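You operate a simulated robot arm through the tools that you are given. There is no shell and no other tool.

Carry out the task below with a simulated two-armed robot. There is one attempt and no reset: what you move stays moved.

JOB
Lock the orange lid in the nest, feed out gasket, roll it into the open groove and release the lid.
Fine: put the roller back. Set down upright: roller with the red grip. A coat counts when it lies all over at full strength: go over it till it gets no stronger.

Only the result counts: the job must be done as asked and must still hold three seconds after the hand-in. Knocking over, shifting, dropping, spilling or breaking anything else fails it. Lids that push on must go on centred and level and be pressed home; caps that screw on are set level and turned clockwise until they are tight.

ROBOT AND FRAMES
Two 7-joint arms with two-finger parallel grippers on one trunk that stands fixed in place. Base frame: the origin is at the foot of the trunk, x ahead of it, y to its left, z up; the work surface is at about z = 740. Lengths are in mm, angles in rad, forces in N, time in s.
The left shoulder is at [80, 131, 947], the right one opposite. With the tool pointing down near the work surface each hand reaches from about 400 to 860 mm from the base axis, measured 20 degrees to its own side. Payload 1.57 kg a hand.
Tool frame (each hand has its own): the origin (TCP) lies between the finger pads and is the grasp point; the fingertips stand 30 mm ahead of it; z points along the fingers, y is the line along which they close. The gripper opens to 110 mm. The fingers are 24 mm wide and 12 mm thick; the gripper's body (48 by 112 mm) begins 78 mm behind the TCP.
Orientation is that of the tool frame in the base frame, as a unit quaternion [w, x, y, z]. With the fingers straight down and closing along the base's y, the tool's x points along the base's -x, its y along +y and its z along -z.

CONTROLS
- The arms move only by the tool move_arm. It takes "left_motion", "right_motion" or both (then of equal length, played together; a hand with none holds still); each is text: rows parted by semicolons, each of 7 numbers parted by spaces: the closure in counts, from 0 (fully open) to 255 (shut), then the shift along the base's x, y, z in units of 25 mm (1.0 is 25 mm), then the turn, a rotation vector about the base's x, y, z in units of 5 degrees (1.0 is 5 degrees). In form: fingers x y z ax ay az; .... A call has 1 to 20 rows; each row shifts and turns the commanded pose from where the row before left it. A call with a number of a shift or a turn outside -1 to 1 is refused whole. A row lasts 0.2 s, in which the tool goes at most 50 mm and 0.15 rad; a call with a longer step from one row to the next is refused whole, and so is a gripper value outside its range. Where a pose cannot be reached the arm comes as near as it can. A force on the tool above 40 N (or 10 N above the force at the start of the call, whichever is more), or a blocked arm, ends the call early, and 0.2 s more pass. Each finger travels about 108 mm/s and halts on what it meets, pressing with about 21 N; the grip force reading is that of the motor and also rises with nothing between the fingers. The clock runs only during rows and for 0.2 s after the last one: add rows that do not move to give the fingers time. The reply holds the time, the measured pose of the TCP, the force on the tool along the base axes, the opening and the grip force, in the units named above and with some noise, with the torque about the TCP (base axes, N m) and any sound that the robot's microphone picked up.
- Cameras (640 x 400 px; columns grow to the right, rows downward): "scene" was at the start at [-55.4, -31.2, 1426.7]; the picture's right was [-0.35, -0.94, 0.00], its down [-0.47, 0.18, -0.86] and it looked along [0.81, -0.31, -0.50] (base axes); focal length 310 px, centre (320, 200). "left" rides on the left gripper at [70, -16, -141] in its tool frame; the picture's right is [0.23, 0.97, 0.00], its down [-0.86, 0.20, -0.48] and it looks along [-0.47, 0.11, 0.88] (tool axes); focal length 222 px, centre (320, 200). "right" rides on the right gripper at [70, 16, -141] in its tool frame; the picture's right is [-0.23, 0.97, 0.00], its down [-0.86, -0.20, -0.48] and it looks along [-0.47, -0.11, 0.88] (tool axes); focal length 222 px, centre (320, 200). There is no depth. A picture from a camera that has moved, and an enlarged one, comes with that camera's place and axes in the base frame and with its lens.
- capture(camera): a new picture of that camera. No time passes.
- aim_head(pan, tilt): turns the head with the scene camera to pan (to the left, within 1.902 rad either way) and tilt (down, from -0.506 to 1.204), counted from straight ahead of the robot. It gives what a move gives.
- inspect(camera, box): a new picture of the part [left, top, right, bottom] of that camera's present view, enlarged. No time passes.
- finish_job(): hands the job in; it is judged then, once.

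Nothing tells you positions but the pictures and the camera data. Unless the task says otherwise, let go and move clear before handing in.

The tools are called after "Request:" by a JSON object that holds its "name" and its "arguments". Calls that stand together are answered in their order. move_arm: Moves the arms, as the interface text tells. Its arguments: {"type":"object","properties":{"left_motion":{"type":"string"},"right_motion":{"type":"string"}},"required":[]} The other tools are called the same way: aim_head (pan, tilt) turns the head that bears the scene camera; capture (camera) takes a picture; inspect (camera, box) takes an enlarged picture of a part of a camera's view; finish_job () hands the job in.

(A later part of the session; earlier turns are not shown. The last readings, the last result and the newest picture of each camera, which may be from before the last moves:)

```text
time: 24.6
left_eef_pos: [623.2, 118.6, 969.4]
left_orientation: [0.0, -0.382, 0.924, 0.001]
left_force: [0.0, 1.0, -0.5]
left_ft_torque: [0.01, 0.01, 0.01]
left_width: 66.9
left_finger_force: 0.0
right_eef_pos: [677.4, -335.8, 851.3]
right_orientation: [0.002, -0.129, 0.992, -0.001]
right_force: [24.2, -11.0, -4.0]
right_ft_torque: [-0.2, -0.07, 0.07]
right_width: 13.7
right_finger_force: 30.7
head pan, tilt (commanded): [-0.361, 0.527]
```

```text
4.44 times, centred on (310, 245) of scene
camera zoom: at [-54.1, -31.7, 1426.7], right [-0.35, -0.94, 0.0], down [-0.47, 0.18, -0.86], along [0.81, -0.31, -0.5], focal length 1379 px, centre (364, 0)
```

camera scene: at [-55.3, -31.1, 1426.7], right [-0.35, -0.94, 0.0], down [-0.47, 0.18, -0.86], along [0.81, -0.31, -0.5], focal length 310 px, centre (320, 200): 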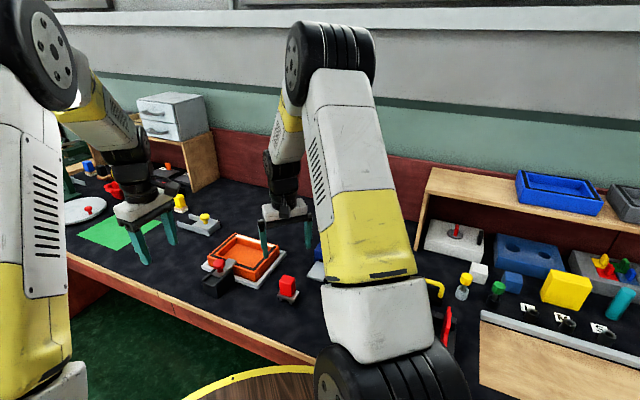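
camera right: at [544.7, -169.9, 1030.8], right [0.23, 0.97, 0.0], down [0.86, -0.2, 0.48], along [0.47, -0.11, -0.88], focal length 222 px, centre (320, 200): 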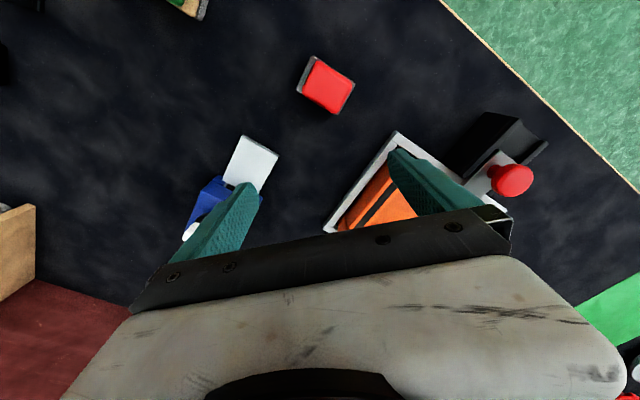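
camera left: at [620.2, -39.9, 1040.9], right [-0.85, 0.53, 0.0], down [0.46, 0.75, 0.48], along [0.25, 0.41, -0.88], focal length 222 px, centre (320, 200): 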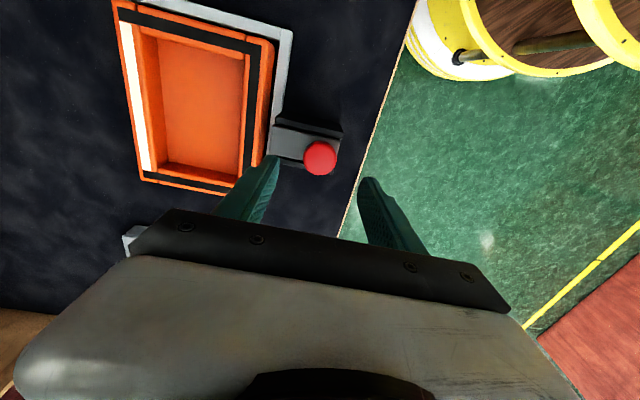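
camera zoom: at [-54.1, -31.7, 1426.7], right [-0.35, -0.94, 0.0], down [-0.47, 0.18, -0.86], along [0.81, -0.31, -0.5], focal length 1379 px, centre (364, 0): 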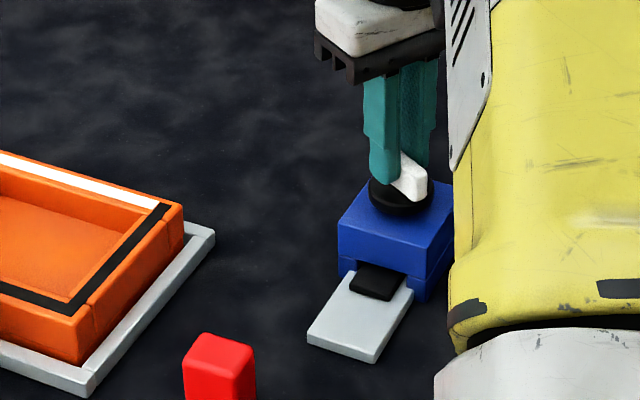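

Turning clockwise feeds black gasket out onto the ledge. I'll continue turning, shifting a little to ease the sideways force.

Request:
{"name": "move_arm", "arguments": {"right_motion": "255 0.06 -0.03 0 0 0 0; 255 0 0 0 0 0 -1; 255 0 0 0 0 0 -1; 255 0 0 0 0 0 -1; 255 0 0 0 0 0 -1; 255 0 0 0 0 0 0"}}

Request:
{"name": "inspect", "arguments": {"camera": "right", "box": [220, 50, 420, 230]}}

Request:
{"name": "inspect", "arguments": {"camera": "scene", "box": [260, 200, 360, 290]}}

```text
time: 26.0
left_eef_pos: [622.9, 119.5, 969.6]
left_orientation: [0.0, -0.384, 0.924, 0.0]
left_force: [0.6, -0.4, 0.6]
left_ft_torque: [0.02, 0.01, 0.0]
left_width: 66.8
left_finger_force: 0.1
right_eef_pos: [677.7, -336.4, 851.0]
right_orientation: [0.0, 0.044, 0.999, 0.0]
right_force: [14.1, -14.5, -4.7]
right_ft_torque: [-0.37, -0.47, 0.06]
right_width: 14.0
right_finger_force: 30.3
head pan, tilt (commanded): [-0.361, 0.527]
```

```text
2.22 times, centred on (320, 140) of right
camera zoom: at [609.6, -312.9, 992.7], right [0.31, 0.95, 0.0], down [0.83, -0.27, 0.48], along [0.45, -0.15, -0.88], focal length 494 px, centre (320, 333)
```

zoom: 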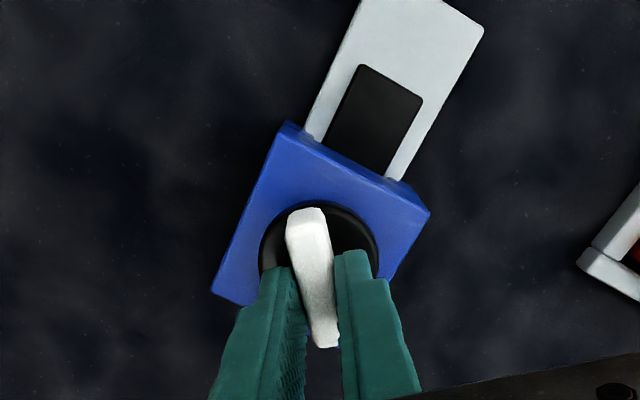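

```text
4.44 times, centred on (310, 245) of scene
camera zoom: at [-54.7, -31.8, 1426.7], right [-0.35, -0.94, 0.0], down [-0.47, 0.18, -0.86], along [0.81, -0.31, -0.5], focal length 1379 px, centre (364, 0)
```

zoom: 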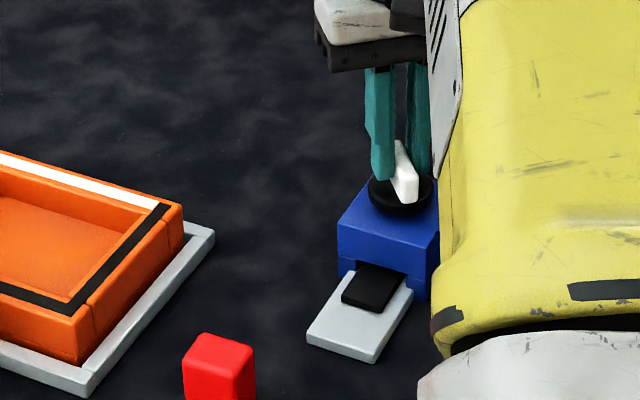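

The gasket tab grows with the turn. I'll continue clockwise.

Request:
{"name": "move_arm", "arguments": {"right_motion": "255 0.03 -0.03 0 0 0 -1; 255 0 0 0 0 0 -1; 255 0 0 0 0 0 -1; 255 0 0 0 0 0 -1; 255 0 0 0 0 0 -1; 255 0 0 0 0 0 -1; 255 0 0 0 0 0 0"}}

Request:
{"name": "inspect", "arguments": {"camera": "right", "box": [220, 30, 420, 210]}}

Request:
{"name": "inspect", "arguments": {"camera": "scene", "box": [260, 200, 360, 290]}}

```text
time: 27.6
left_eef_pos: [621.6, 118.2, 970.4]
left_orientation: [-0.001, -0.381, 0.925, 0.0]
left_force: [-0.2, 0.0, 0.7]
left_ft_torque: [0.01, -0.03, 0.01]
left_width: 66.8
left_finger_force: 0.0
right_eef_pos: [678.5, -336.7, 851.4]
right_orientation: [-0.001, 0.302, 0.953, -0.001]
right_force: [-1.8, -22.3, 0.1]
right_ft_torque: [-0.08, 0.53, 0.03]
right_width: 14.1
right_finger_force: 30.4
head pan, tilt (commanded): [-0.361, 0.527]
```

```text
2.22 times, centred on (320, 120) of right
camera zoom: at [629.8, -283.1, 992.8], right [0.75, 0.66, 0.0], down [0.58, -0.66, 0.48], along [0.32, -0.36, -0.88], focal length 494 px, centre (320, 378)
```

zoom: 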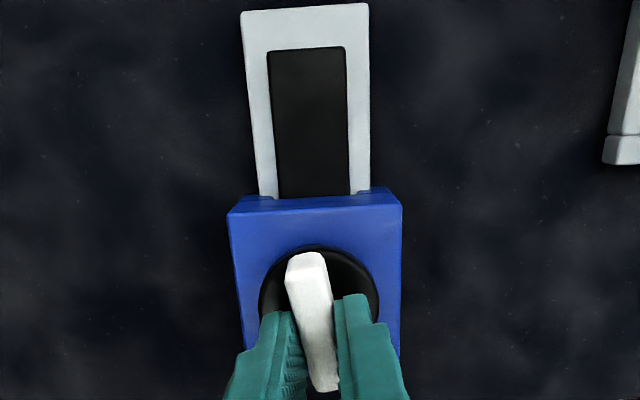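

```text
4.44 times, centred on (310, 245) of scene
camera zoom: at [-55.5, -32.0, 1426.7], right [-0.35, -0.94, 0.0], down [-0.47, 0.18, -0.86], along [0.81, -0.31, -0.5], focal length 1379 px, centre (364, 0)
```

zoom: 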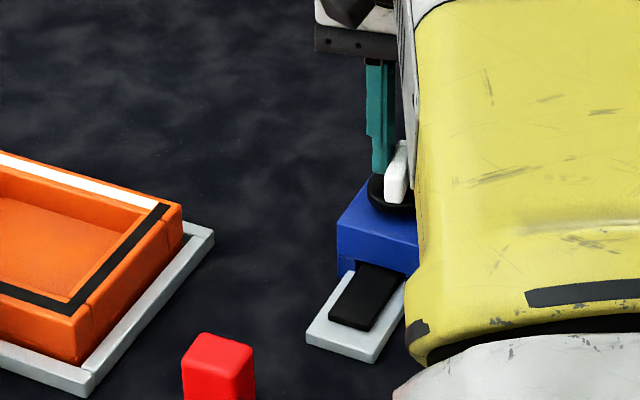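

Now turned 80°, with the gasket covering most of the ledge. A little more to find the end.

Request:
{"name": "move_arm", "arguments": {"right_motion": "255 0 -0.04 0 0 0 -1; 255 0 0 0 0 0 -1; 255 0 0 0 0 0 -1; 255 0 0 0 0 0 0"}}

Request:
{"name": "inspect", "arguments": {"camera": "right", "box": [220, 30, 420, 210]}}

```text
time: 28.6
left_eef_pos: [621.6, 120.1, 970.2]
left_orientation: [0.001, -0.383, 0.924, 0.0]
left_force: [0.1, -0.1, 0.0]
left_ft_torque: [-0.01, -0.02, 0.0]
left_width: 66.9
left_finger_force: 0.2
right_eef_pos: [678.3, -338.5, 851.3]
right_orientation: [-0.002, 0.423, 0.906, 0.0]
right_force: [-14.3, -20.9, 1.1]
right_ft_torque: [0.08, 0.34, 0.89]
right_width: 15.4
right_finger_force: 31.2
head pan, tilt (commanded): [-0.361, 0.527]
```

```text
2.22 times, centred on (320, 120) of right
camera zoom: at [645.2, -273.1, 992.7], right [0.89, 0.45, 0.0], down [0.4, -0.78, 0.48], along [0.21, -0.43, -0.88], focal length 494 px, centre (320, 378)
```

zoom: 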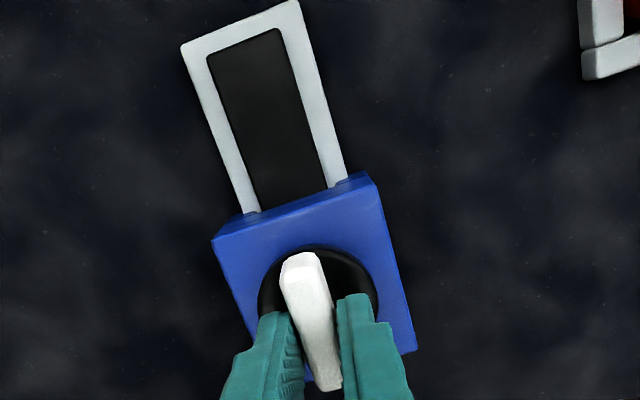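

The torque rose to 0.9 N·m, so the knob is at its stop after about 90° and the gasket pad is fully out on the ledge. I'll let go, rise, and with the empty hand test the reach over the far end of the open groove.

Request:
{"name": "move_arm", "arguments": {"right_motion": "130 0 0 0 0 0 1; 130 0 0 0 0 0 0; 130 0 0 0 0 0 0; 130 0 0 0.8 0 0 0; 130 0 0 0.8 0 0 0; 130 0 0 0.8 0 0 0; 130 0 0 0 0 0 0"}}

Request:
{"name": "capture", "arguments": {"camera": "right"}}

Request:
{"name": "capture", "arguments": {"camera": "scene"}}

```text
time: 30.2
left_eef_pos: [622.0, 118.6, 969.8]
left_orientation: [0.0, -0.382, 0.924, 0.0]
left_force: [-0.8, -0.3, -0.1]
left_ft_torque: [-0.03, 0.02, -0.01]
left_width: 67.1
left_finger_force: 0.0
right_eef_pos: [676.7, -336.4, 912.2]
right_orientation: [0.001, 0.382, 0.924, 0.0]
right_force: [-0.6, 0.3, -0.1]
right_ft_torque: [0.01, 0.01, 0.01]
right_width: 53.8
right_finger_force: 0.1
head pan, tilt (commanded): [-0.361, 0.527]
```

```text
taken
camera right: at [639.4, -275.0, 1053.3], right [0.85, 0.53, 0.0], down [0.46, -0.75, 0.48], along [0.25, -0.41, -0.88], focal length 222 px, centre (320, 200)
```

right: 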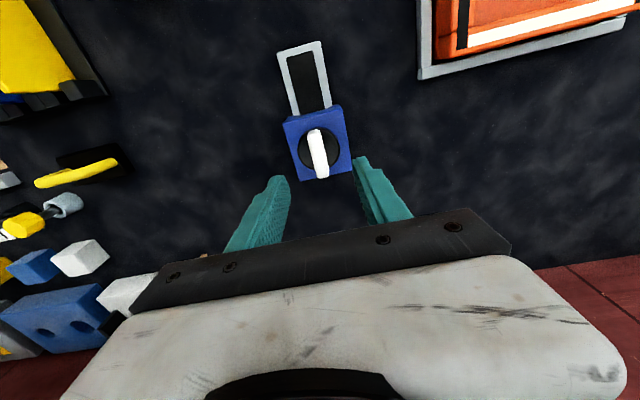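

```text
taken
camera scene: at [-55.3, -31.2, 1426.7], right [-0.35, -0.94, 0.0], down [-0.47, 0.18, -0.86], along [0.81, -0.31, -0.5], focal length 310 px, centre (320, 200)
```

scene: 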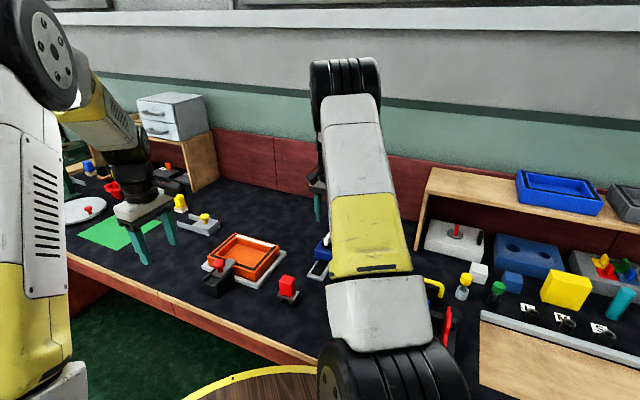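

Both knob and ledge are clear. Now the reach test, moving at a safe height to above the far end of the groove (849, -66).

Request:
{"name": "move_arm", "arguments": {"right_motion": "130 0.574 0.901 -0.12 0 0 0; 130 0.574 0.901 -0.12 0 0 0; 130 0.574 0.901 -0.12 0 0 0; 130 0.574 0.901 -0.12 0 0 0; 130 0.574 0.901 -0.12 0 0 0; 130 0.574 0.901 -0.12 0 0 0; 130 0.574 0.901 -0.12 0 0 0; 130 0.574 0.901 -0.12 0 0 0; 130 0.574 0.901 -0.12 0 0 0; 130 0.574 0.901 -0.12 0 0 0; 130 0.574 0.901 -0.12 0 0 0; 130 0.574 0.901 -0.12 0 0 0; 130 0 0 0 0 0 0; 130 0 0 0 0 0 0"}}

Request:
{"name": "capture", "arguments": {"camera": "right"}}

Request:
{"name": "capture", "arguments": {"camera": "scene"}}

```text
time: 33.2
left_eef_pos: [622.5, 119.4, 971.0]
left_orientation: [0.0, -0.383, 0.924, 0.0]
left_force: [0.8, -0.1, -0.6]
left_ft_torque: [-0.01, 0.0, 0.01]
left_width: 67.0
left_finger_force: 0.0
right_eef_pos: [818.1, -69.5, 872.3]
right_orientation: [0.0, 0.383, 0.924, 0.0]
right_force: [0.4, -0.6, -0.7]
right_ft_torque: [0.01, 0.01, 0.0]
right_width: 54.0
right_finger_force: 0.0
right hand out of reach, approached as far as the arm can: row 11, 12
head pan, tilt (commanded): [-0.361, 0.527]
```

```text
taken
camera right: at [779.9, -7.7, 1013.4], right [0.85, 0.53, 0.0], down [0.46, -0.75, 0.48], along [0.25, -0.41, -0.88], focal length 222 px, centre (320, 200)
```

right: 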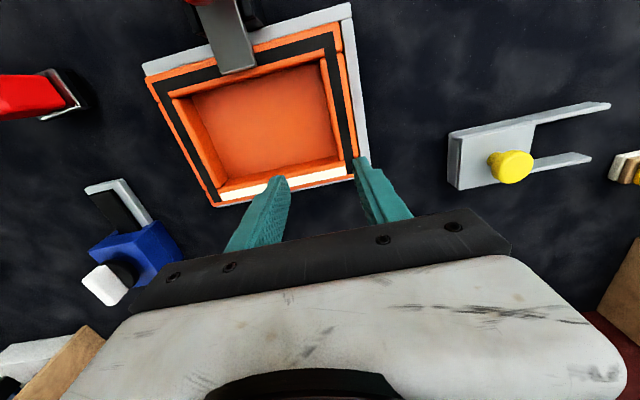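

```text
taken
camera scene: at [-55.3, -31.1, 1426.7], right [-0.35, -0.94, 0.0], down [-0.47, 0.18, -0.86], along [0.81, -0.31, -0.5], focal length 310 px, centre (320, 200)
```

scene: 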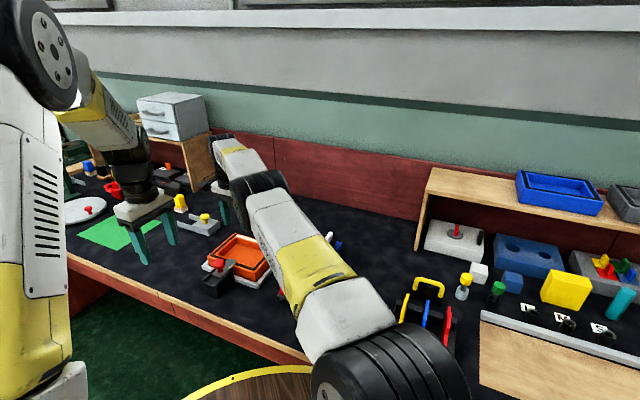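

With a straight-down tool, reach ends at about (818, -70), roughly 31 mm short of the far groove end. So I'll hold the roller with the hand pitched forward about 20°. First, a close look at the groove.

Request:
{"name": "inspect", "arguments": {"camera": "right", "box": [140, 20, 380, 220]}}

Request:
{"name": "inspect", "arguments": {"camera": "right", "box": [0, 50, 180, 190]}}

```text
2.00 times, centred on (260, 120) of right
camera zoom: at [779.9, -7.7, 1013.4], right [0.85, 0.53, 0.0], down [0.46, -0.75, 0.48], along [0.25, -0.41, -0.88], focal length 444 px, centre (440, 360)
```

zoom: 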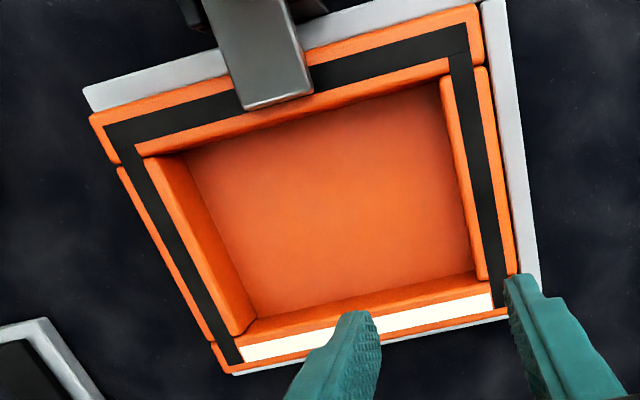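

```text
2.86 times, centred on (90, 120) of right
camera zoom: at [779.9, -7.7, 1013.4], right [0.85, 0.53, 0.0], down [0.46, -0.75, 0.48], along [0.25, -0.41, -0.88], focal length 635 px, centre (977, 429)
```

zoom: 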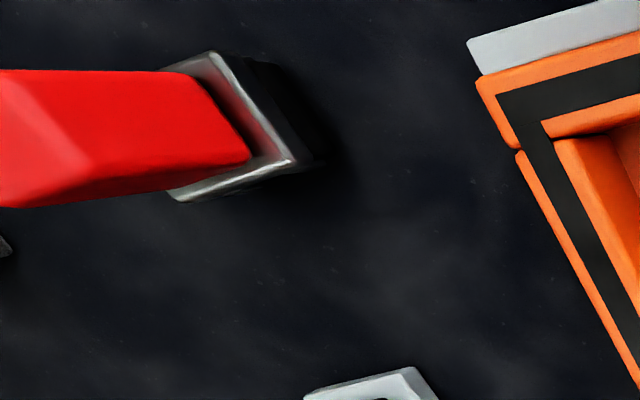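

The open groove runs exactly at 45° from (747, -169) to (849, -67) at z ≈ 789. I'll bring the right hand back up and away over (640, -260), then zoom in on the roller's underside to see which way its rollers run.

Request:
{"name": "move_arm", "arguments": {"right_motion": "130 -0.5 -0.6 0.3 0 0 0; 130 -0.6 -0.8 0.3 0 0 0; 130 -0.6 -0.8 0.3 0 0 0; 130 -0.6 -0.8 0.3 0 0 0; 130 -0.6 -0.8 0 0 0 1; 130 -0.6 -0.8 0 0 0 1; 130 -0.6 -0.8 0 0 0 1; 130 -0.6 -0.6 0 0 0 1; 130 -0.6 -0.6 0 0 0 1; 130 -0.6 -0.4 0 0 0 1; 130 -0.6 -0.2 0 0 0 1; 130 -0.6 0 0 0 0 1; 130 0 0 0 0 0 1; 130 0 0 0 0 0 0"}}

Request:
{"name": "inspect", "arguments": {"camera": "scene", "box": [275, 280, 305, 305]}}

Request:
{"name": "capture", "arguments": {"camera": "right"}}

Request:
{"name": "capture", "arguments": {"camera": "scene"}}

```text
time: 36.2
left_eef_pos: [622.0, 119.6, 969.2]
left_orientation: [0.0, -0.383, 0.924, 0.0]
left_force: [0.0, 0.3, 0.3]
left_ft_torque: [-0.03, -0.06, 0.0]
left_width: 67.0
left_finger_force: 0.0
right_eef_pos: [640.2, -246.8, 901.2]
right_orientation: [-0.001, 0.0, 1.0, 0.0]
right_force: [-0.5, -0.4, -0.7]
right_ft_torque: [-0.02, 0.03, -0.01]
right_width: 53.8
right_finger_force: 0.1
head pan, tilt (commanded): [-0.361, 0.527]
```

```text
16.00 times, centred on (290, 292) of scene
camera zoom: at [-55.3, -31.1, 1426.7], right [-0.35, -0.94, 0.0], down [-0.47, 0.18, -0.86], along [0.81, -0.31, -0.5], focal length 4965 px, centre (800, -1280)
```

zoom: 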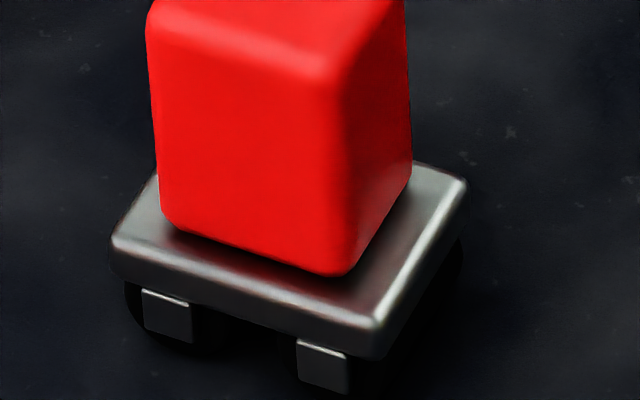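

```text
taken
camera right: at [570.1, -230.4, 1043.0], right [0.23, 0.97, 0.0], down [0.86, -0.2, 0.48], along [0.47, -0.11, -0.88], focal length 222 px, centre (320, 200)
```

right: 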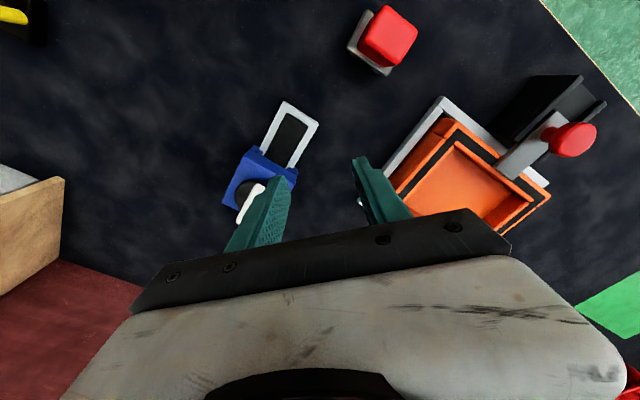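

```text
taken
camera scene: at [-55.3, -31.1, 1426.7], right [-0.35, -0.94, 0.0], down [-0.47, 0.18, -0.86], along [0.81, -0.31, -0.5], focal length 310 px, centre (320, 200)
```

scene: 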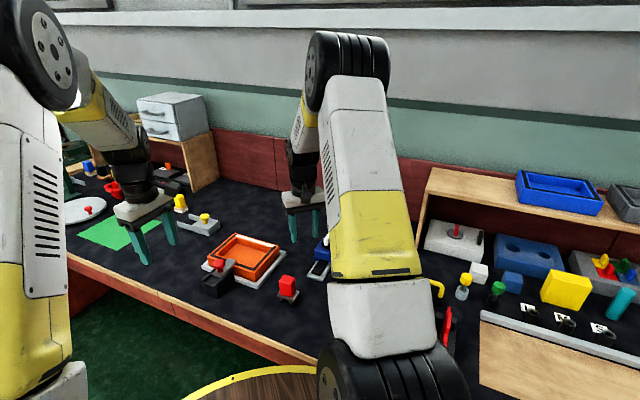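

The underside shows two dark rollers with grey axle blocks, so the tool rolls along its long side, which is already parallel to the groove. I'll turn the right hand 45° so the fingers close on the 30 mm faces, then pitch it 20° so it leans along the groove direction, above the roller.

Request:
{"name": "move_arm", "arguments": {"right_motion": "104 -0.383 0.359 0 0 0 1; 104 -0.383 0.359 0 0 0 1; 104 -0.383 0.359 0 0 0 1; 104 -0.383 0.359 0 0 0 1; 104 -0.383 0.359 0 0 0 1; 104 -0.383 0.359 0 0 0 1; 104 -0.383 0.359 0 0 0 1; 104 -0.383 0.359 0 0 0 1; 104 -0.383 0.359 0 0 0 1; 104 0 0 0 0.707 -0.707 0; 104 0 0 0 0.707 -0.707 0; 104 0 0 0 0.707 -0.707 0; 104 0 0 0 0.707 -0.707 0; 104 0 0 0 0 0 0"}}

Request:
{"name": "capture", "arguments": {"camera": "right"}}

Request:
{"name": "inspect", "arguments": {"camera": "scene", "box": [240, 220, 340, 310]}}

```text
time: 39.2
left_eef_pos: [622.6, 119.6, 971.3]
left_orientation: [-0.001, -0.382, 0.924, 0.0]
left_force: [-0.5, 0.0, 0.2]
left_ft_torque: [0.01, 0.04, 0.02]
left_width: 66.9
left_finger_force: 0.1
right_eef_pos: [554.0, -167.3, 901.0]
right_orientation: [0.161, -0.377, 0.91, 0.067]
right_force: [-0.8, 0.2, 0.5]
right_ft_torque: [0.03, -0.02, 0.0]
right_width: 65.2
right_finger_force: 0.1
head pan, tilt (commanded): [-0.361, 0.527]
```

```text
taken
camera right: at [462.2, -235.2, 1010.7], right [-0.54, 0.84, 0.08], down [0.59, 0.31, 0.74], along [0.6, 0.45, -0.67], focal length 222 px, centre (320, 200)
```

right: 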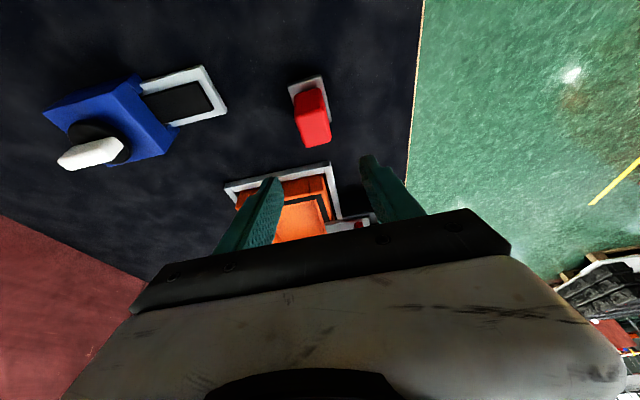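

```text
4.44 times, centred on (290, 265) of scene
camera zoom: at [-55.3, -31.1, 1426.7], right [-0.35, -0.94, 0.0], down [-0.47, 0.18, -0.86], along [0.81, -0.31, -0.5], focal length 1379 px, centre (453, -89)
```

zoom: 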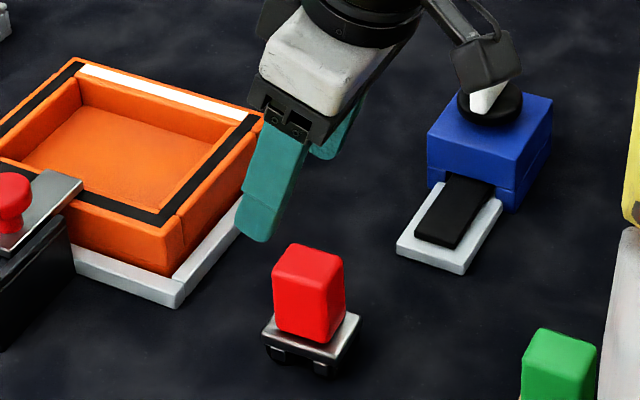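

Request:
{"name": "inspect", "arguments": {"camera": "right", "box": [260, 60, 380, 160]}}

```text
4.00 times, centred on (320, 110) of right
camera zoom: at [462.2, -235.2, 1010.7], right [-0.54, 0.84, 0.08], down [0.59, 0.31, 0.74], along [0.6, 0.45, -0.67], focal length 888 px, centre (320, 560)
```

zoom: 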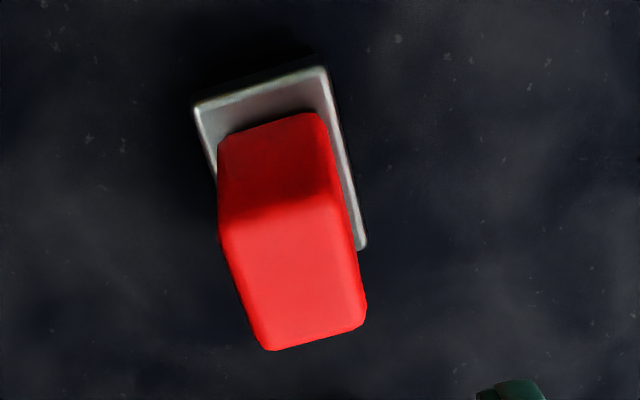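

The grip centre is at about (553, -166), right under the hand. I'll lower straight down to z ≈ 804 and close on it.

Request:
{"name": "move_arm", "arguments": {"right_motion": "104 -0.04 0.05 -0.97 0 0 0; 104 0 0 -0.97 0 0 0; 104 0 0 -0.97 0 0 0; 104 0 0 -0.95 0 0 0; 104 0 0 0 0 0 0"}}

Request:
{"name": "inspect", "arguments": {"camera": "scene", "box": [250, 240, 330, 310]}}

Request:
{"name": "inspect", "arguments": {"camera": "right", "box": [200, 60, 440, 240]}}

```text
time: 40.4
left_eef_pos: [623.4, 118.6, 970.9]
left_orientation: [0.0, -0.383, 0.924, 0.0]
left_force: [-0.4, -0.9, -0.5]
left_ft_torque: [-0.03, 0.01, 0.02]
left_width: 66.8
left_finger_force: 0.0
right_eef_pos: [553.0, -168.3, 805.3]
right_orientation: [0.16, -0.377, 0.91, 0.067]
right_force: [-0.7, -0.2, -0.2]
right_ft_torque: [0.0, -0.02, 0.03]
right_width: 65.2
right_finger_force: 0.0
head pan, tilt (commanded): [-0.361, 0.527]
```

```text
5.71 times, centred on (290, 275) of scene
camera zoom: at [-55.4, -31.1, 1426.7], right [-0.35, -0.94, 0.0], down [-0.47, 0.18, -0.86], along [0.81, -0.31, -0.5], focal length 1773 px, centre (491, -229)
```

zoom: 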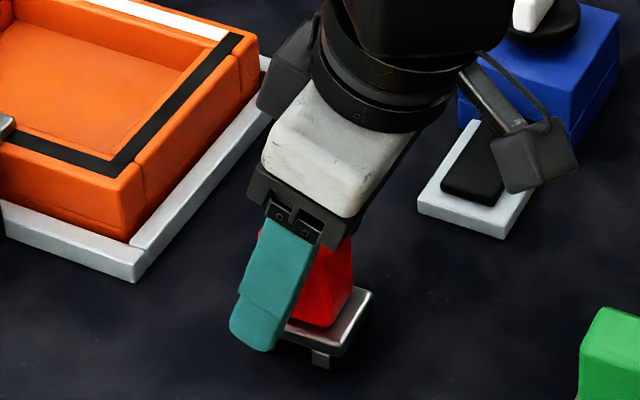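

```text
2.22 times, centred on (320, 150) of right
camera zoom: at [461.0, -236.3, 914.7], right [-0.54, 0.84, 0.08], down [0.59, 0.31, 0.74], along [0.6, 0.44, -0.67], focal length 494 px, centre (320, 311)
```

zoom: 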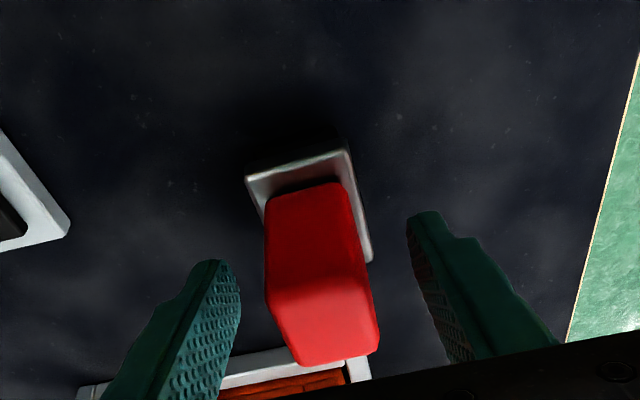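

The fingers straddle the grip nearly centred. I'll nudge 1.5 mm to centre and close.

Request:
{"name": "move_arm", "arguments": {"right_motion": "104 -0.04 0.05 0 0 0 0; 180 0 0 0 0 0 0; 255 0 0 0 0 0 0; 255 0 0 0 0 0 0; 255 0 0 0 0 0 0"}}

Request:
{"name": "inspect", "arguments": {"camera": "right", "box": [200, 60, 440, 240]}}

Request:
{"name": "inspect", "arguments": {"camera": "scene", "box": [250, 240, 330, 310]}}

```text
time: 41.6
left_eef_pos: [623.3, 120.2, 970.1]
left_orientation: [0.0, -0.383, 0.924, 0.0]
left_force: [-0.5, -0.2, 0.1]
left_ft_torque: [-0.01, 0.01, 0.01]
left_width: 67.1
left_finger_force: 0.0
right_eef_pos: [552.9, -165.9, 805.1]
right_orientation: [0.161, -0.377, 0.91, 0.067]
right_force: [0.6, -1.1, 1.7]
right_ft_torque: [-0.06, -0.06, -0.03]
right_width: 29.8
right_finger_force: 20.9
head pan, tilt (commanded): [-0.361, 0.527]
```

```text
2.22 times, centred on (320, 150) of right
camera zoom: at [460.0, -234.3, 914.7], right [-0.54, 0.84, 0.08], down [0.59, 0.31, 0.74], along [0.6, 0.44, -0.67], focal length 494 px, centre (320, 311)
```

zoom: 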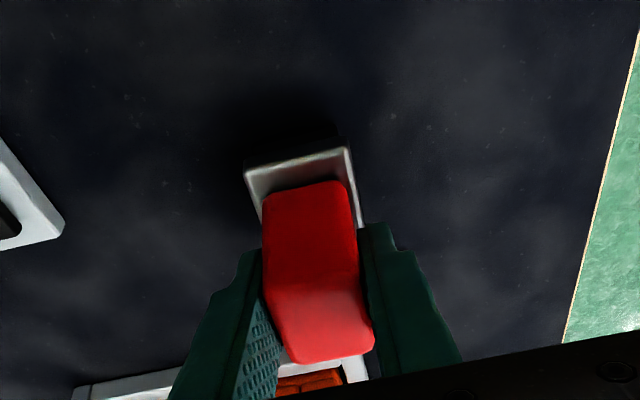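

```text
5.71 times, centred on (290, 275) of scene
camera zoom: at [-55.4, -31.2, 1426.7], right [-0.35, -0.94, 0.0], down [-0.47, 0.18, -0.86], along [0.81, -0.31, -0.5], focal length 1773 px, centre (491, -229)
```

zoom: 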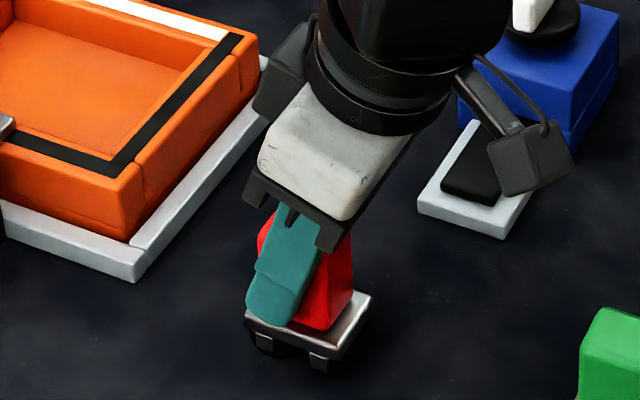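

The roller is held (29.8 mm); TCP at (552.9, -165.9, 805.1) is the pose to return it to. I'll lift it 75 mm and look at it.

Request:
{"name": "move_arm", "arguments": {"right_motion": "255 0 0 0.5 0 0 0; 255 0 0 0.9 0 0 0; 255 0 0 0.9 0 0 0; 255 0 0 0.7 0 0 0; 255 0 0 0 0 0 0"}}

Request:
{"name": "inspect", "arguments": {"camera": "scene", "box": [250, 210, 330, 290]}}

Request:
{"name": "inspect", "arguments": {"camera": "right", "box": [200, 60, 440, 240]}}

```text
time: 42.8
left_eef_pos: [621.9, 119.6, 970.2]
left_orientation: [0.0, -0.383, 0.924, 0.0]
left_force: [0.0, 0.1, 0.1]
left_ft_torque: [0.03, 0.01, -0.01]
left_width: 66.6
left_finger_force: 0.0
right_eef_pos: [551.4, -165.5, 882.2]
right_orientation: [0.161, -0.377, 0.91, 0.066]
right_force: [0.3, -0.6, -2.1]
right_ft_torque: [-0.01, 0.01, 0.0]
right_width: 29.9
right_finger_force: 20.6
head pan, tilt (commanded): [-0.361, 0.527]
```

```text
5.00 times, centred on (290, 250) of scene
camera zoom: at [-55.3, -31.1, 1426.7], right [-0.35, -0.94, 0.0], down [-0.47, 0.18, -0.86], along [0.81, -0.31, -0.5], focal length 1552 px, centre (470, -50)
```

zoom: 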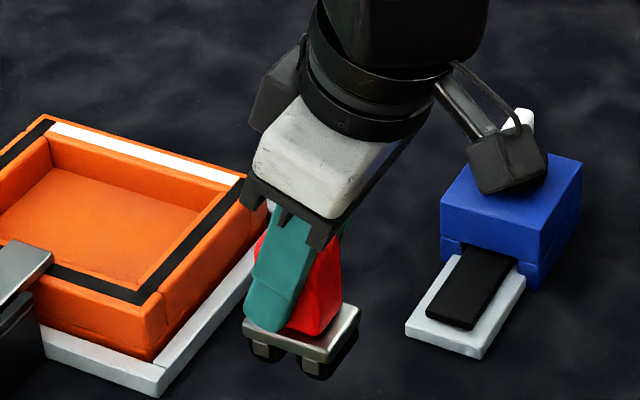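

```text
2.22 times, centred on (320, 150) of right
camera zoom: at [459.9, -233.6, 991.1], right [-0.54, 0.84, 0.08], down [0.59, 0.31, 0.74], along [0.6, 0.44, -0.67], focal length 494 px, centre (320, 311)
```

zoom: 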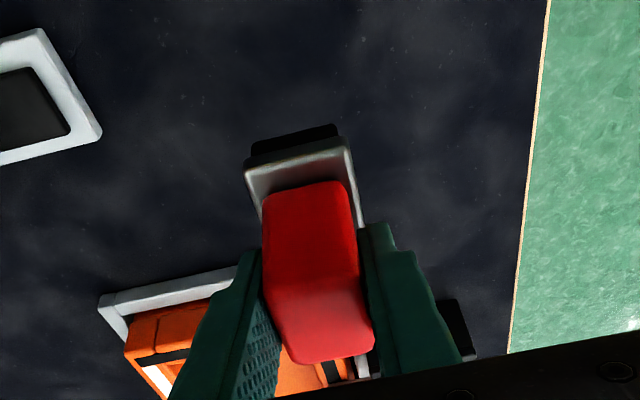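

The roller has two dark cylinders whose axles run across its short side, and it weighs about 2 N. I'll turn it 90° so it rolls along the ledge, and carry it above the gasket pad centred near (622, -282).

Request:
{"name": "move_arm", "arguments": {"right_motion": "255 0.158 -0.26 0 0 0 -1; 255 0.158 -0.26 0 0 0 -1; 255 0.158 -0.26 0 0 0 -1; 255 0.158 -0.26 0 0 0 -1; 255 0.158 -0.26 0 0 0 -1; 255 0.158 -0.26 0 0 0 -1; 255 0.158 -0.26 0 0 0 -1; 255 0.158 -0.26 0 0 0 -1; 255 0.158 -0.26 0 0 0 -1; 255 0.158 -0.26 0 0 0 -1; 255 0.158 -0.26 0 0 0 -1; 255 0.158 -0.26 0 0 0 -1; 255 0.158 -0.26 0 0 0 -1; 255 0.158 -0.26 0 0 0 -1; 255 0.158 -0.26 0 0 0 -1; 255 0.158 -0.26 0 0 0 -1; 255 0.158 -0.26 0 0 0 -1; 255 0.158 -0.26 0 0 0 -1; 255 0 0 0 0 0 0"}}

Request:
{"name": "capture", "arguments": {"camera": "right"}}

Request:
{"name": "inspect", "arguments": {"camera": "scene", "box": [270, 200, 370, 290]}}

```text
time: 46.8
left_eef_pos: [621.7, 119.2, 970.0]
left_orientation: [0.0, -0.383, 0.924, 0.0]
left_force: [0.1, -0.1, 0.4]
left_ft_torque: [0.01, -0.02, 0.03]
left_width: 66.9
left_finger_force: 0.0
right_eef_pos: [624.0, -281.7, 880.7]
right_orientation: [0.16, 0.377, 0.91, -0.066]
right_force: [0.2, -0.5, -0.8]
right_ft_torque: [0.01, -0.01, 0.02]
right_width: 29.8
right_finger_force: 21.1
head pan, tilt (commanded): [-0.361, 0.527]
```

```text
taken
camera right: at [555.5, -188.9, 990.3], right [0.84, 0.54, 0.08], down [0.31, -0.59, 0.74], along [0.44, -0.6, -0.67], focal length 222 px, centre (320, 200)
```

right: 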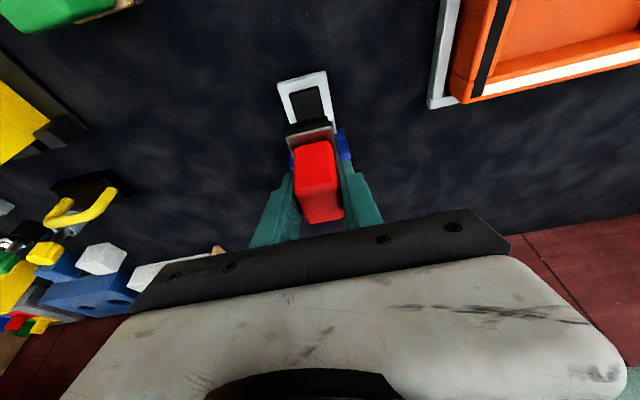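

```text
4.44 times, centred on (320, 245) of scene
camera zoom: at [-55.3, -31.1, 1426.7], right [-0.35, -0.94, 0.0], down [-0.47, 0.18, -0.86], along [0.81, -0.31, -0.5], focal length 1379 px, centre (320, 0)
```

zoom: 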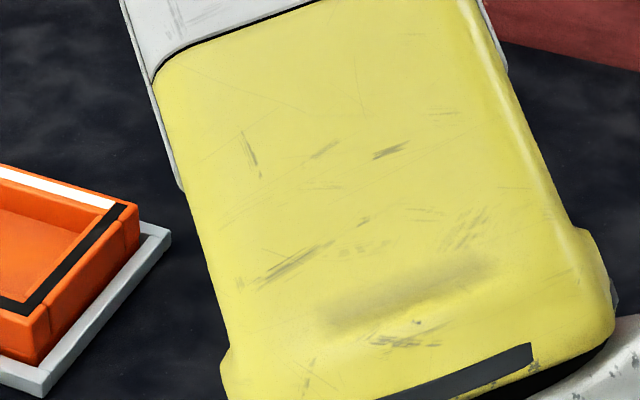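

The arm blocks the scene camera here, so I'll use the right hand camera to check the roller against the ledge.

Request:
{"name": "inspect", "arguments": {"camera": "right", "box": [250, 60, 390, 240]}}

Request:
{"name": "capture", "arguments": {"camera": "left"}}

```text
2.22 times, centred on (320, 150) of right
camera zoom: at [555.5, -188.9, 990.3], right [0.84, 0.54, 0.08], down [0.31, -0.59, 0.74], along [0.44, -0.6, -0.67], focal length 494 px, centre (320, 311)
```

zoom: 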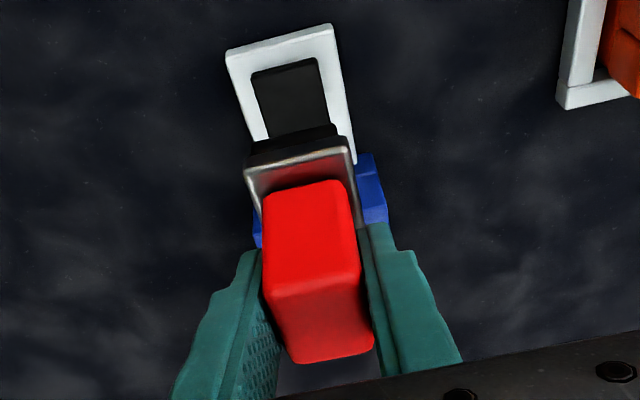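

```text
taken
camera left: at [585.0, 58.4, 1111.9], right [-0.85, 0.53, 0.0], down [0.46, 0.75, 0.48], along [0.25, 0.41, -0.88], focal length 222 px, centre (320, 200)
```

left: 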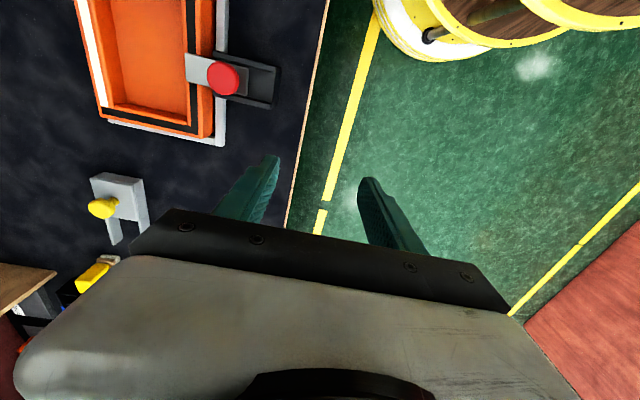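

The roller is centred over the pad (front edge of the pad at about (608, -268)). I'll lower it to just above the pad.

Request:
{"name": "move_arm", "arguments": {"right_motion": "255 -0.04 -0.04 -0.8 0 0 0; 255 0 0 -0.8 0 0 0; 255 0 0 -0.5 0 0 0; 255 0 0 0 0 0 0"}}

Request:
{"name": "inspect", "arguments": {"camera": "right", "box": [250, 60, 390, 240]}}

```text
time: 47.8
left_eef_pos: [622.3, 119.3, 970.4]
left_orientation: [0.0, -0.383, 0.924, 0.0]
left_force: [-0.2, 0.2, 0.3]
left_ft_torque: [0.01, 0.0, 0.03]
left_width: 66.9
left_finger_force: 0.0
right_eef_pos: [623.7, -281.6, 828.7]
right_orientation: [0.161, 0.376, 0.91, -0.067]
right_force: [0.6, 0.3, -1.3]
right_ft_torque: [0.01, 0.01, 0.0]
right_width: 29.6
right_finger_force: 21.4
head pan, tilt (commanded): [-0.361, 0.527]
```

```text
2.22 times, centred on (320, 150) of right
camera zoom: at [554.2, -189.1, 937.0], right [0.84, 0.54, 0.08], down [0.31, -0.59, 0.74], along [0.44, -0.6, -0.67], focal length 494 px, centre (320, 311)
```

zoom: 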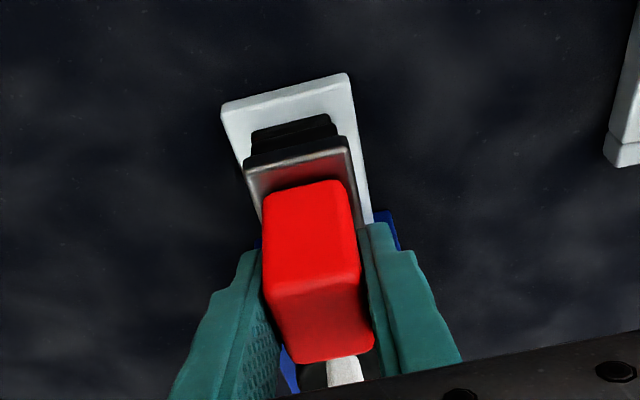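

Request:
{"name": "move_arm", "arguments": {"right_motion": "255 0 0 -0.1 0 0 0; 255 0 0 -0.1 0 0 0; 255 0 0 -0.1 0 0 0; 255 0 0 0 0 0 0"}}

```text
time: 48.8
left_eef_pos: [622.7, 118.8, 972.1]
left_orientation: [0.0, -0.382, 0.924, 0.0]
left_force: [0.9, 0.3, 0.5]
left_ft_torque: [0.01, 0.01, 0.02]
left_width: 66.9
left_finger_force: 0.0
right_eef_pos: [623.5, -282.7, 820.3]
right_orientation: [0.162, 0.378, 0.909, -0.066]
right_force: [-2.2, -3.7, 16.8]
right_ft_torque: [-0.19, 0.07, 0.02]
right_width: 29.9
right_finger_force: 21.1
head pan, tilt (commanded): [-0.361, 0.527]
```

The roller touches the pad with about 17 N. I'll ease slightly and roll back and forth along the ledge to take up gasket.

Request:
{"name": "move_arm", "arguments": {"right_motion": "255 0 0 0.02 0 0 0; 255 -0.14 0.14 0 0 0 0; 255 -0.14 0.14 0 0 0 0; 255 -0.14 0.14 0 0 0 0; 255 0.14 -0.14 0 0 0 0; 255 0.14 -0.14 0 0 0 0; 255 0.14 -0.14 0 0 0 0; 255 0.14 -0.14 0 0 0 0; 255 -0.14 0.14 0 0 0 0; 255 0 0 0 0 0 0"}}

Request:
{"name": "inspect", "arguments": {"camera": "right", "box": [250, 60, 390, 240]}}

```text
time: 51.0
left_eef_pos: [622.7, 119.8, 970.5]
left_orientation: [0.0, -0.383, 0.924, -0.001]
left_force: [-0.5, -0.4, 0.7]
left_ft_torque: [0.02, -0.01, 0.0]
left_width: 66.6
left_finger_force: 0.2
right_eef_pos: [623.6, -282.1, 821.7]
right_orientation: [0.161, 0.378, 0.909, -0.067]
right_force: [1.1, 0.5, 9.1]
right_ft_torque: [-0.12, -0.12, 0.02]
right_width: 29.7
right_finger_force: 20.6
head pan, tilt (commanded): [-0.361, 0.527]
```

```text
2.22 times, centred on (320, 150) of right
camera zoom: at [554.3, -189.7, 930.5], right [0.84, 0.54, 0.08], down [0.31, -0.59, 0.74], along [0.45, -0.6, -0.67], focal length 494 px, centre (320, 311)
```

zoom: 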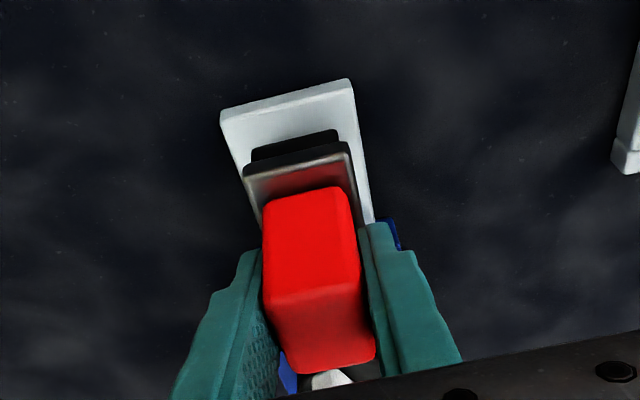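

The force stayed about 9 N while rolling. I'll lift 40 mm and look at the pad and the roller.

Request:
{"name": "move_arm", "arguments": {"right_motion": "255 0 0 0.6 0 0 0; 255 0 0 0.8 0 0 0; 255 0 0 0.8 0 0 0; 255 0 0 0 0 0 0"}}

Request:
{"name": "inspect", "arguments": {"camera": "right", "box": [250, 60, 390, 240]}}

```text
time: 52.0
left_eef_pos: [621.9, 119.9, 970.2]
left_orientation: [0.0, -0.383, 0.924, 0.0]
left_force: [0.1, -0.1, 0.1]
left_ft_torque: [-0.02, -0.03, 0.02]
left_width: 66.8
left_finger_force: 0.0
right_eef_pos: [624.3, -282.1, 875.0]
right_orientation: [0.159, 0.377, 0.91, -0.067]
right_force: [-0.4, -0.6, -2.2]
right_ft_torque: [0.02, -0.04, 0.01]
right_width: 29.6
right_finger_force: 20.9
head pan, tilt (commanded): [-0.361, 0.527]
```

```text
2.22 times, centred on (320, 150) of right
camera zoom: at [555.3, -189.0, 985.3], right [0.84, 0.54, 0.08], down [0.31, -0.59, 0.74], along [0.44, -0.6, -0.67], focal length 494 px, centre (320, 311)
```

zoom: 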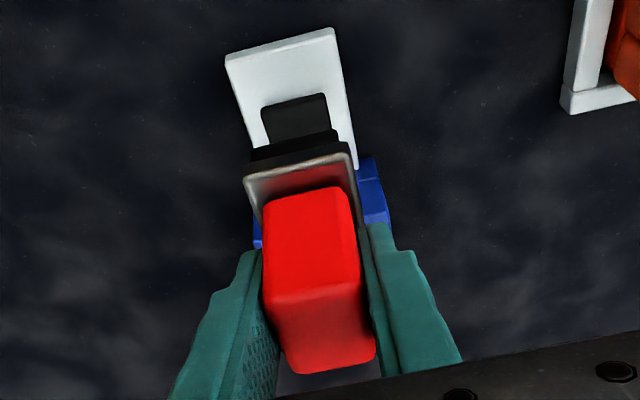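

The pad has shortened from about 58 to 45 mm, so the roller took up gasket. Now I'll raise it, turn it back parallel to the groove, and carry it to the near end of the open groove.

Request:
{"name": "move_arm", "arguments": {"right_motion": "255 0 0 0.9 0 0 0; 255 0.291 0.269 0.2 0 0 1; 255 0.291 0.269 0 0 0 1; 255 0.291 0.269 0 0 0 1; 255 0.291 0.269 0 0 0 1; 255 0.291 0.269 0 0 0 1; 255 0.291 0.269 0 0 0 1; 255 0.291 0.269 0 0 0 1; 255 0.291 0.269 0 0 0 1; 255 0.291 0.269 0 0 0 1; 255 0.291 0.269 0 0 0 1; 255 0.291 0.269 0 0 0 1; 255 0.291 0.269 0 0 0 1; 255 0.291 0.269 0 0 0 1; 255 0.291 0.269 0 0 0 1; 255 0.291 0.269 0 0 0 1; 255 0.291 0.269 0 0 0 1; 255 0.291 0.269 0 0 0 1; 255 0.291 0.269 0 0 0 1; 255 0 0 0 0 0 0"}}

Request:
{"name": "capture", "arguments": {"camera": "right"}}

Request:
{"name": "capture", "arguments": {"camera": "scene"}}

Request:
{"name": "capture", "arguments": {"camera": "left"}}

```text
time: 56.2
left_eef_pos: [622.2, 120.4, 970.4]
left_orientation: [-0.001, -0.383, 0.924, -0.001]
left_force: [-0.1, 0.2, 0.6]
left_ft_torque: [0.01, -0.02, -0.01]
left_width: 67.2
left_finger_force: 0.0
right_eef_pos: [755.6, -162.2, 902.1]
right_orientation: [0.16, -0.377, 0.91, 0.066]
right_force: [0.2, -0.1, -0.8]
right_ft_torque: [0.01, 0.03, 0.01]
right_width: 29.5
right_finger_force: 21.2
head pan, tilt (commanded): [-0.361, 0.527]
```

```text
taken
camera right: at [663.5, -230.5, 1012.0], right [-0.54, 0.84, 0.08], down [0.59, 0.31, 0.74], along [0.6, 0.45, -0.67], focal length 222 px, centre (320, 200)
```

right: 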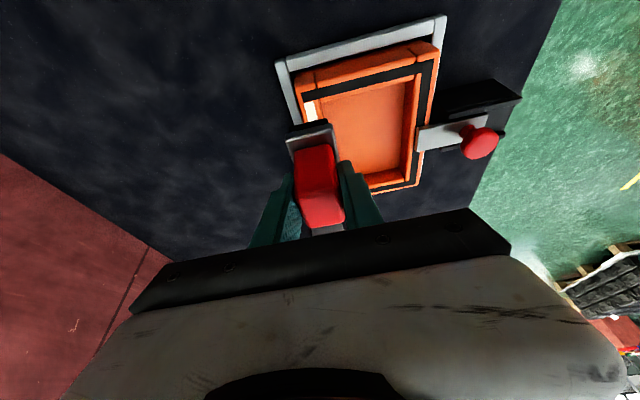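

```text
taken
camera scene: at [-55.3, -31.1, 1426.7], right [-0.35, -0.94, 0.0], down [-0.47, 0.18, -0.86], along [0.81, -0.31, -0.5], focal length 310 px, centre (320, 200)
```

scene: 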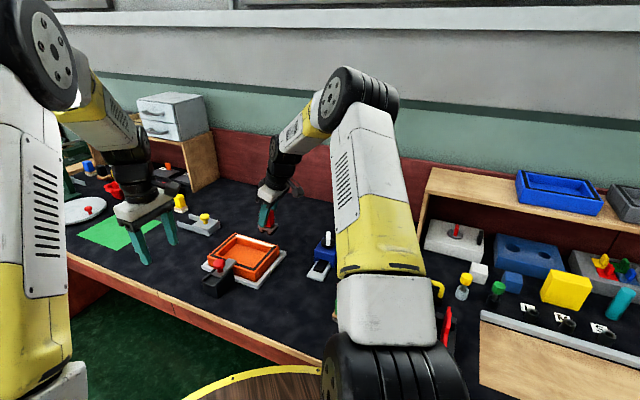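

```text
taken
camera left: at [585.0, 58.3, 1111.9], right [-0.85, 0.53, 0.0], down [0.46, 0.75, 0.48], along [0.25, 0.41, -0.88], focal length 222 px, centre (320, 200)
```

left: 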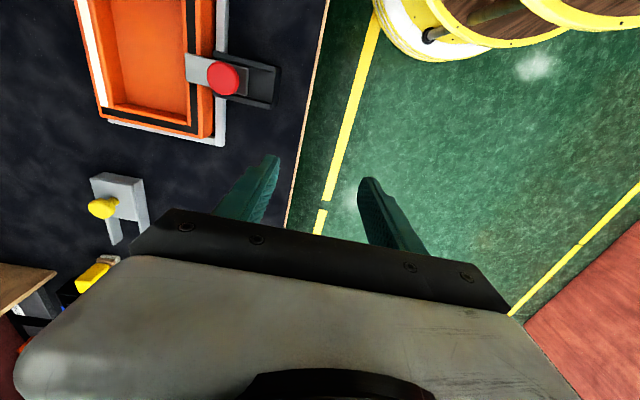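

The scene camera sees the roller and the groove well now. Zooming in on the alignment.

Request:
{"name": "inspect", "arguments": {"camera": "scene", "box": [220, 195, 340, 285]}}

Request:
{"name": "inspect", "arguments": {"camera": "right", "box": [250, 60, 390, 240]}}

```text
4.44 times, centred on (280, 240) of scene
camera zoom: at [-55.3, -31.1, 1426.7], right [-0.35, -0.94, 0.0], down [-0.47, 0.18, -0.86], along [0.81, -0.31, -0.5], focal length 1379 px, centre (498, 22)
```

zoom: 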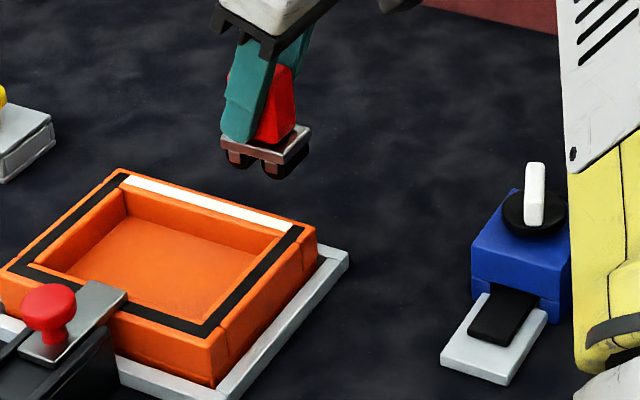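

```text
2.22 times, centred on (320, 150) of right
camera zoom: at [663.5, -230.5, 1012.0], right [-0.54, 0.84, 0.08], down [0.59, 0.31, 0.74], along [0.6, 0.45, -0.67], focal length 494 px, centre (320, 311)
```

zoom: 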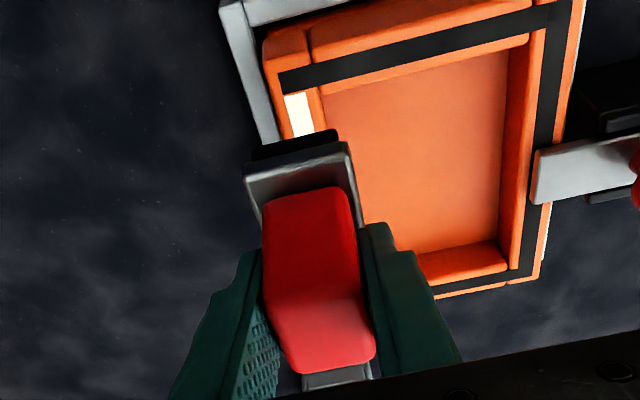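

The roller hangs over the near end of the groove. I'll lower it to just above the rim, then feel for contact.

Request:
{"name": "move_arm", "arguments": {"right_motion": "255 0 0 -0.8 0 0 0; 255 0 0 -0.8 0 0 0; 255 0 0 0 0 0 0"}}

Request:
{"name": "inspect", "arguments": {"camera": "scene", "box": [220, 195, 340, 285]}}

Request:
{"name": "inspect", "arguments": {"camera": "right", "box": [250, 60, 390, 240]}}

```text
time: 57.0
left_eef_pos: [622.1, 118.7, 971.1]
left_orientation: [-0.001, -0.383, 0.924, 0.0]
left_force: [0.0, 0.5, -0.6]
left_ft_torque: [0.0, -0.01, 0.02]
left_width: 66.8
left_finger_force: 0.0
right_eef_pos: [756.0, -161.5, 862.6]
right_orientation: [0.161, -0.377, 0.91, 0.067]
right_force: [-0.2, -0.4, -1.0]
right_ft_torque: [-0.04, -0.01, 0.03]
right_width: 29.5
right_finger_force: 21.0
head pan, tilt (commanded): [-0.361, 0.527]
```

```text
4.44 times, centred on (280, 240) of scene
camera zoom: at [-55.3, -31.1, 1426.7], right [-0.35, -0.94, 0.0], down [-0.47, 0.18, -0.86], along [0.81, -0.31, -0.5], focal length 1379 px, centre (498, 22)
```

zoom: 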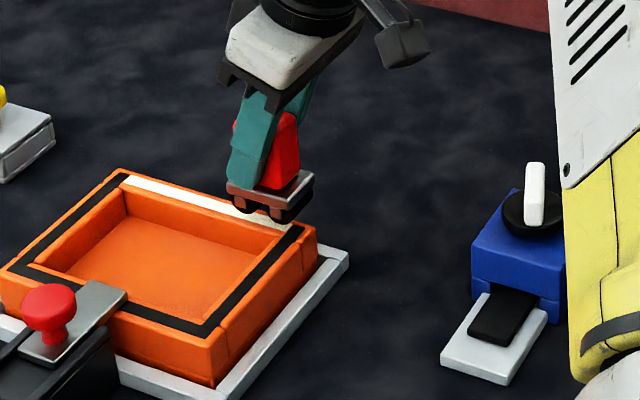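

```text
2.22 times, centred on (320, 150) of right
camera zoom: at [663.4, -230.5, 972.1], right [-0.54, 0.84, 0.08], down [0.59, 0.31, 0.74], along [0.6, 0.44, -0.67], focal length 494 px, centre (320, 311)
```

zoom: 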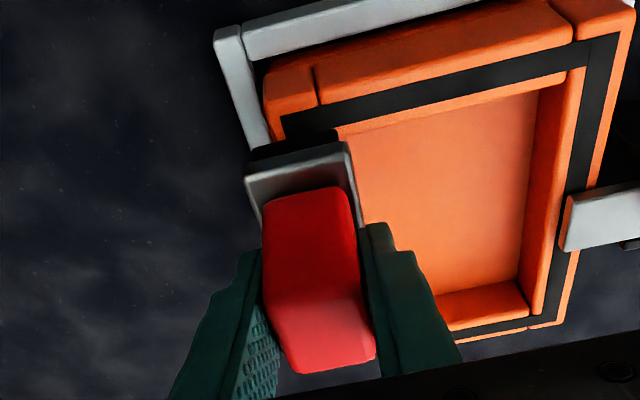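

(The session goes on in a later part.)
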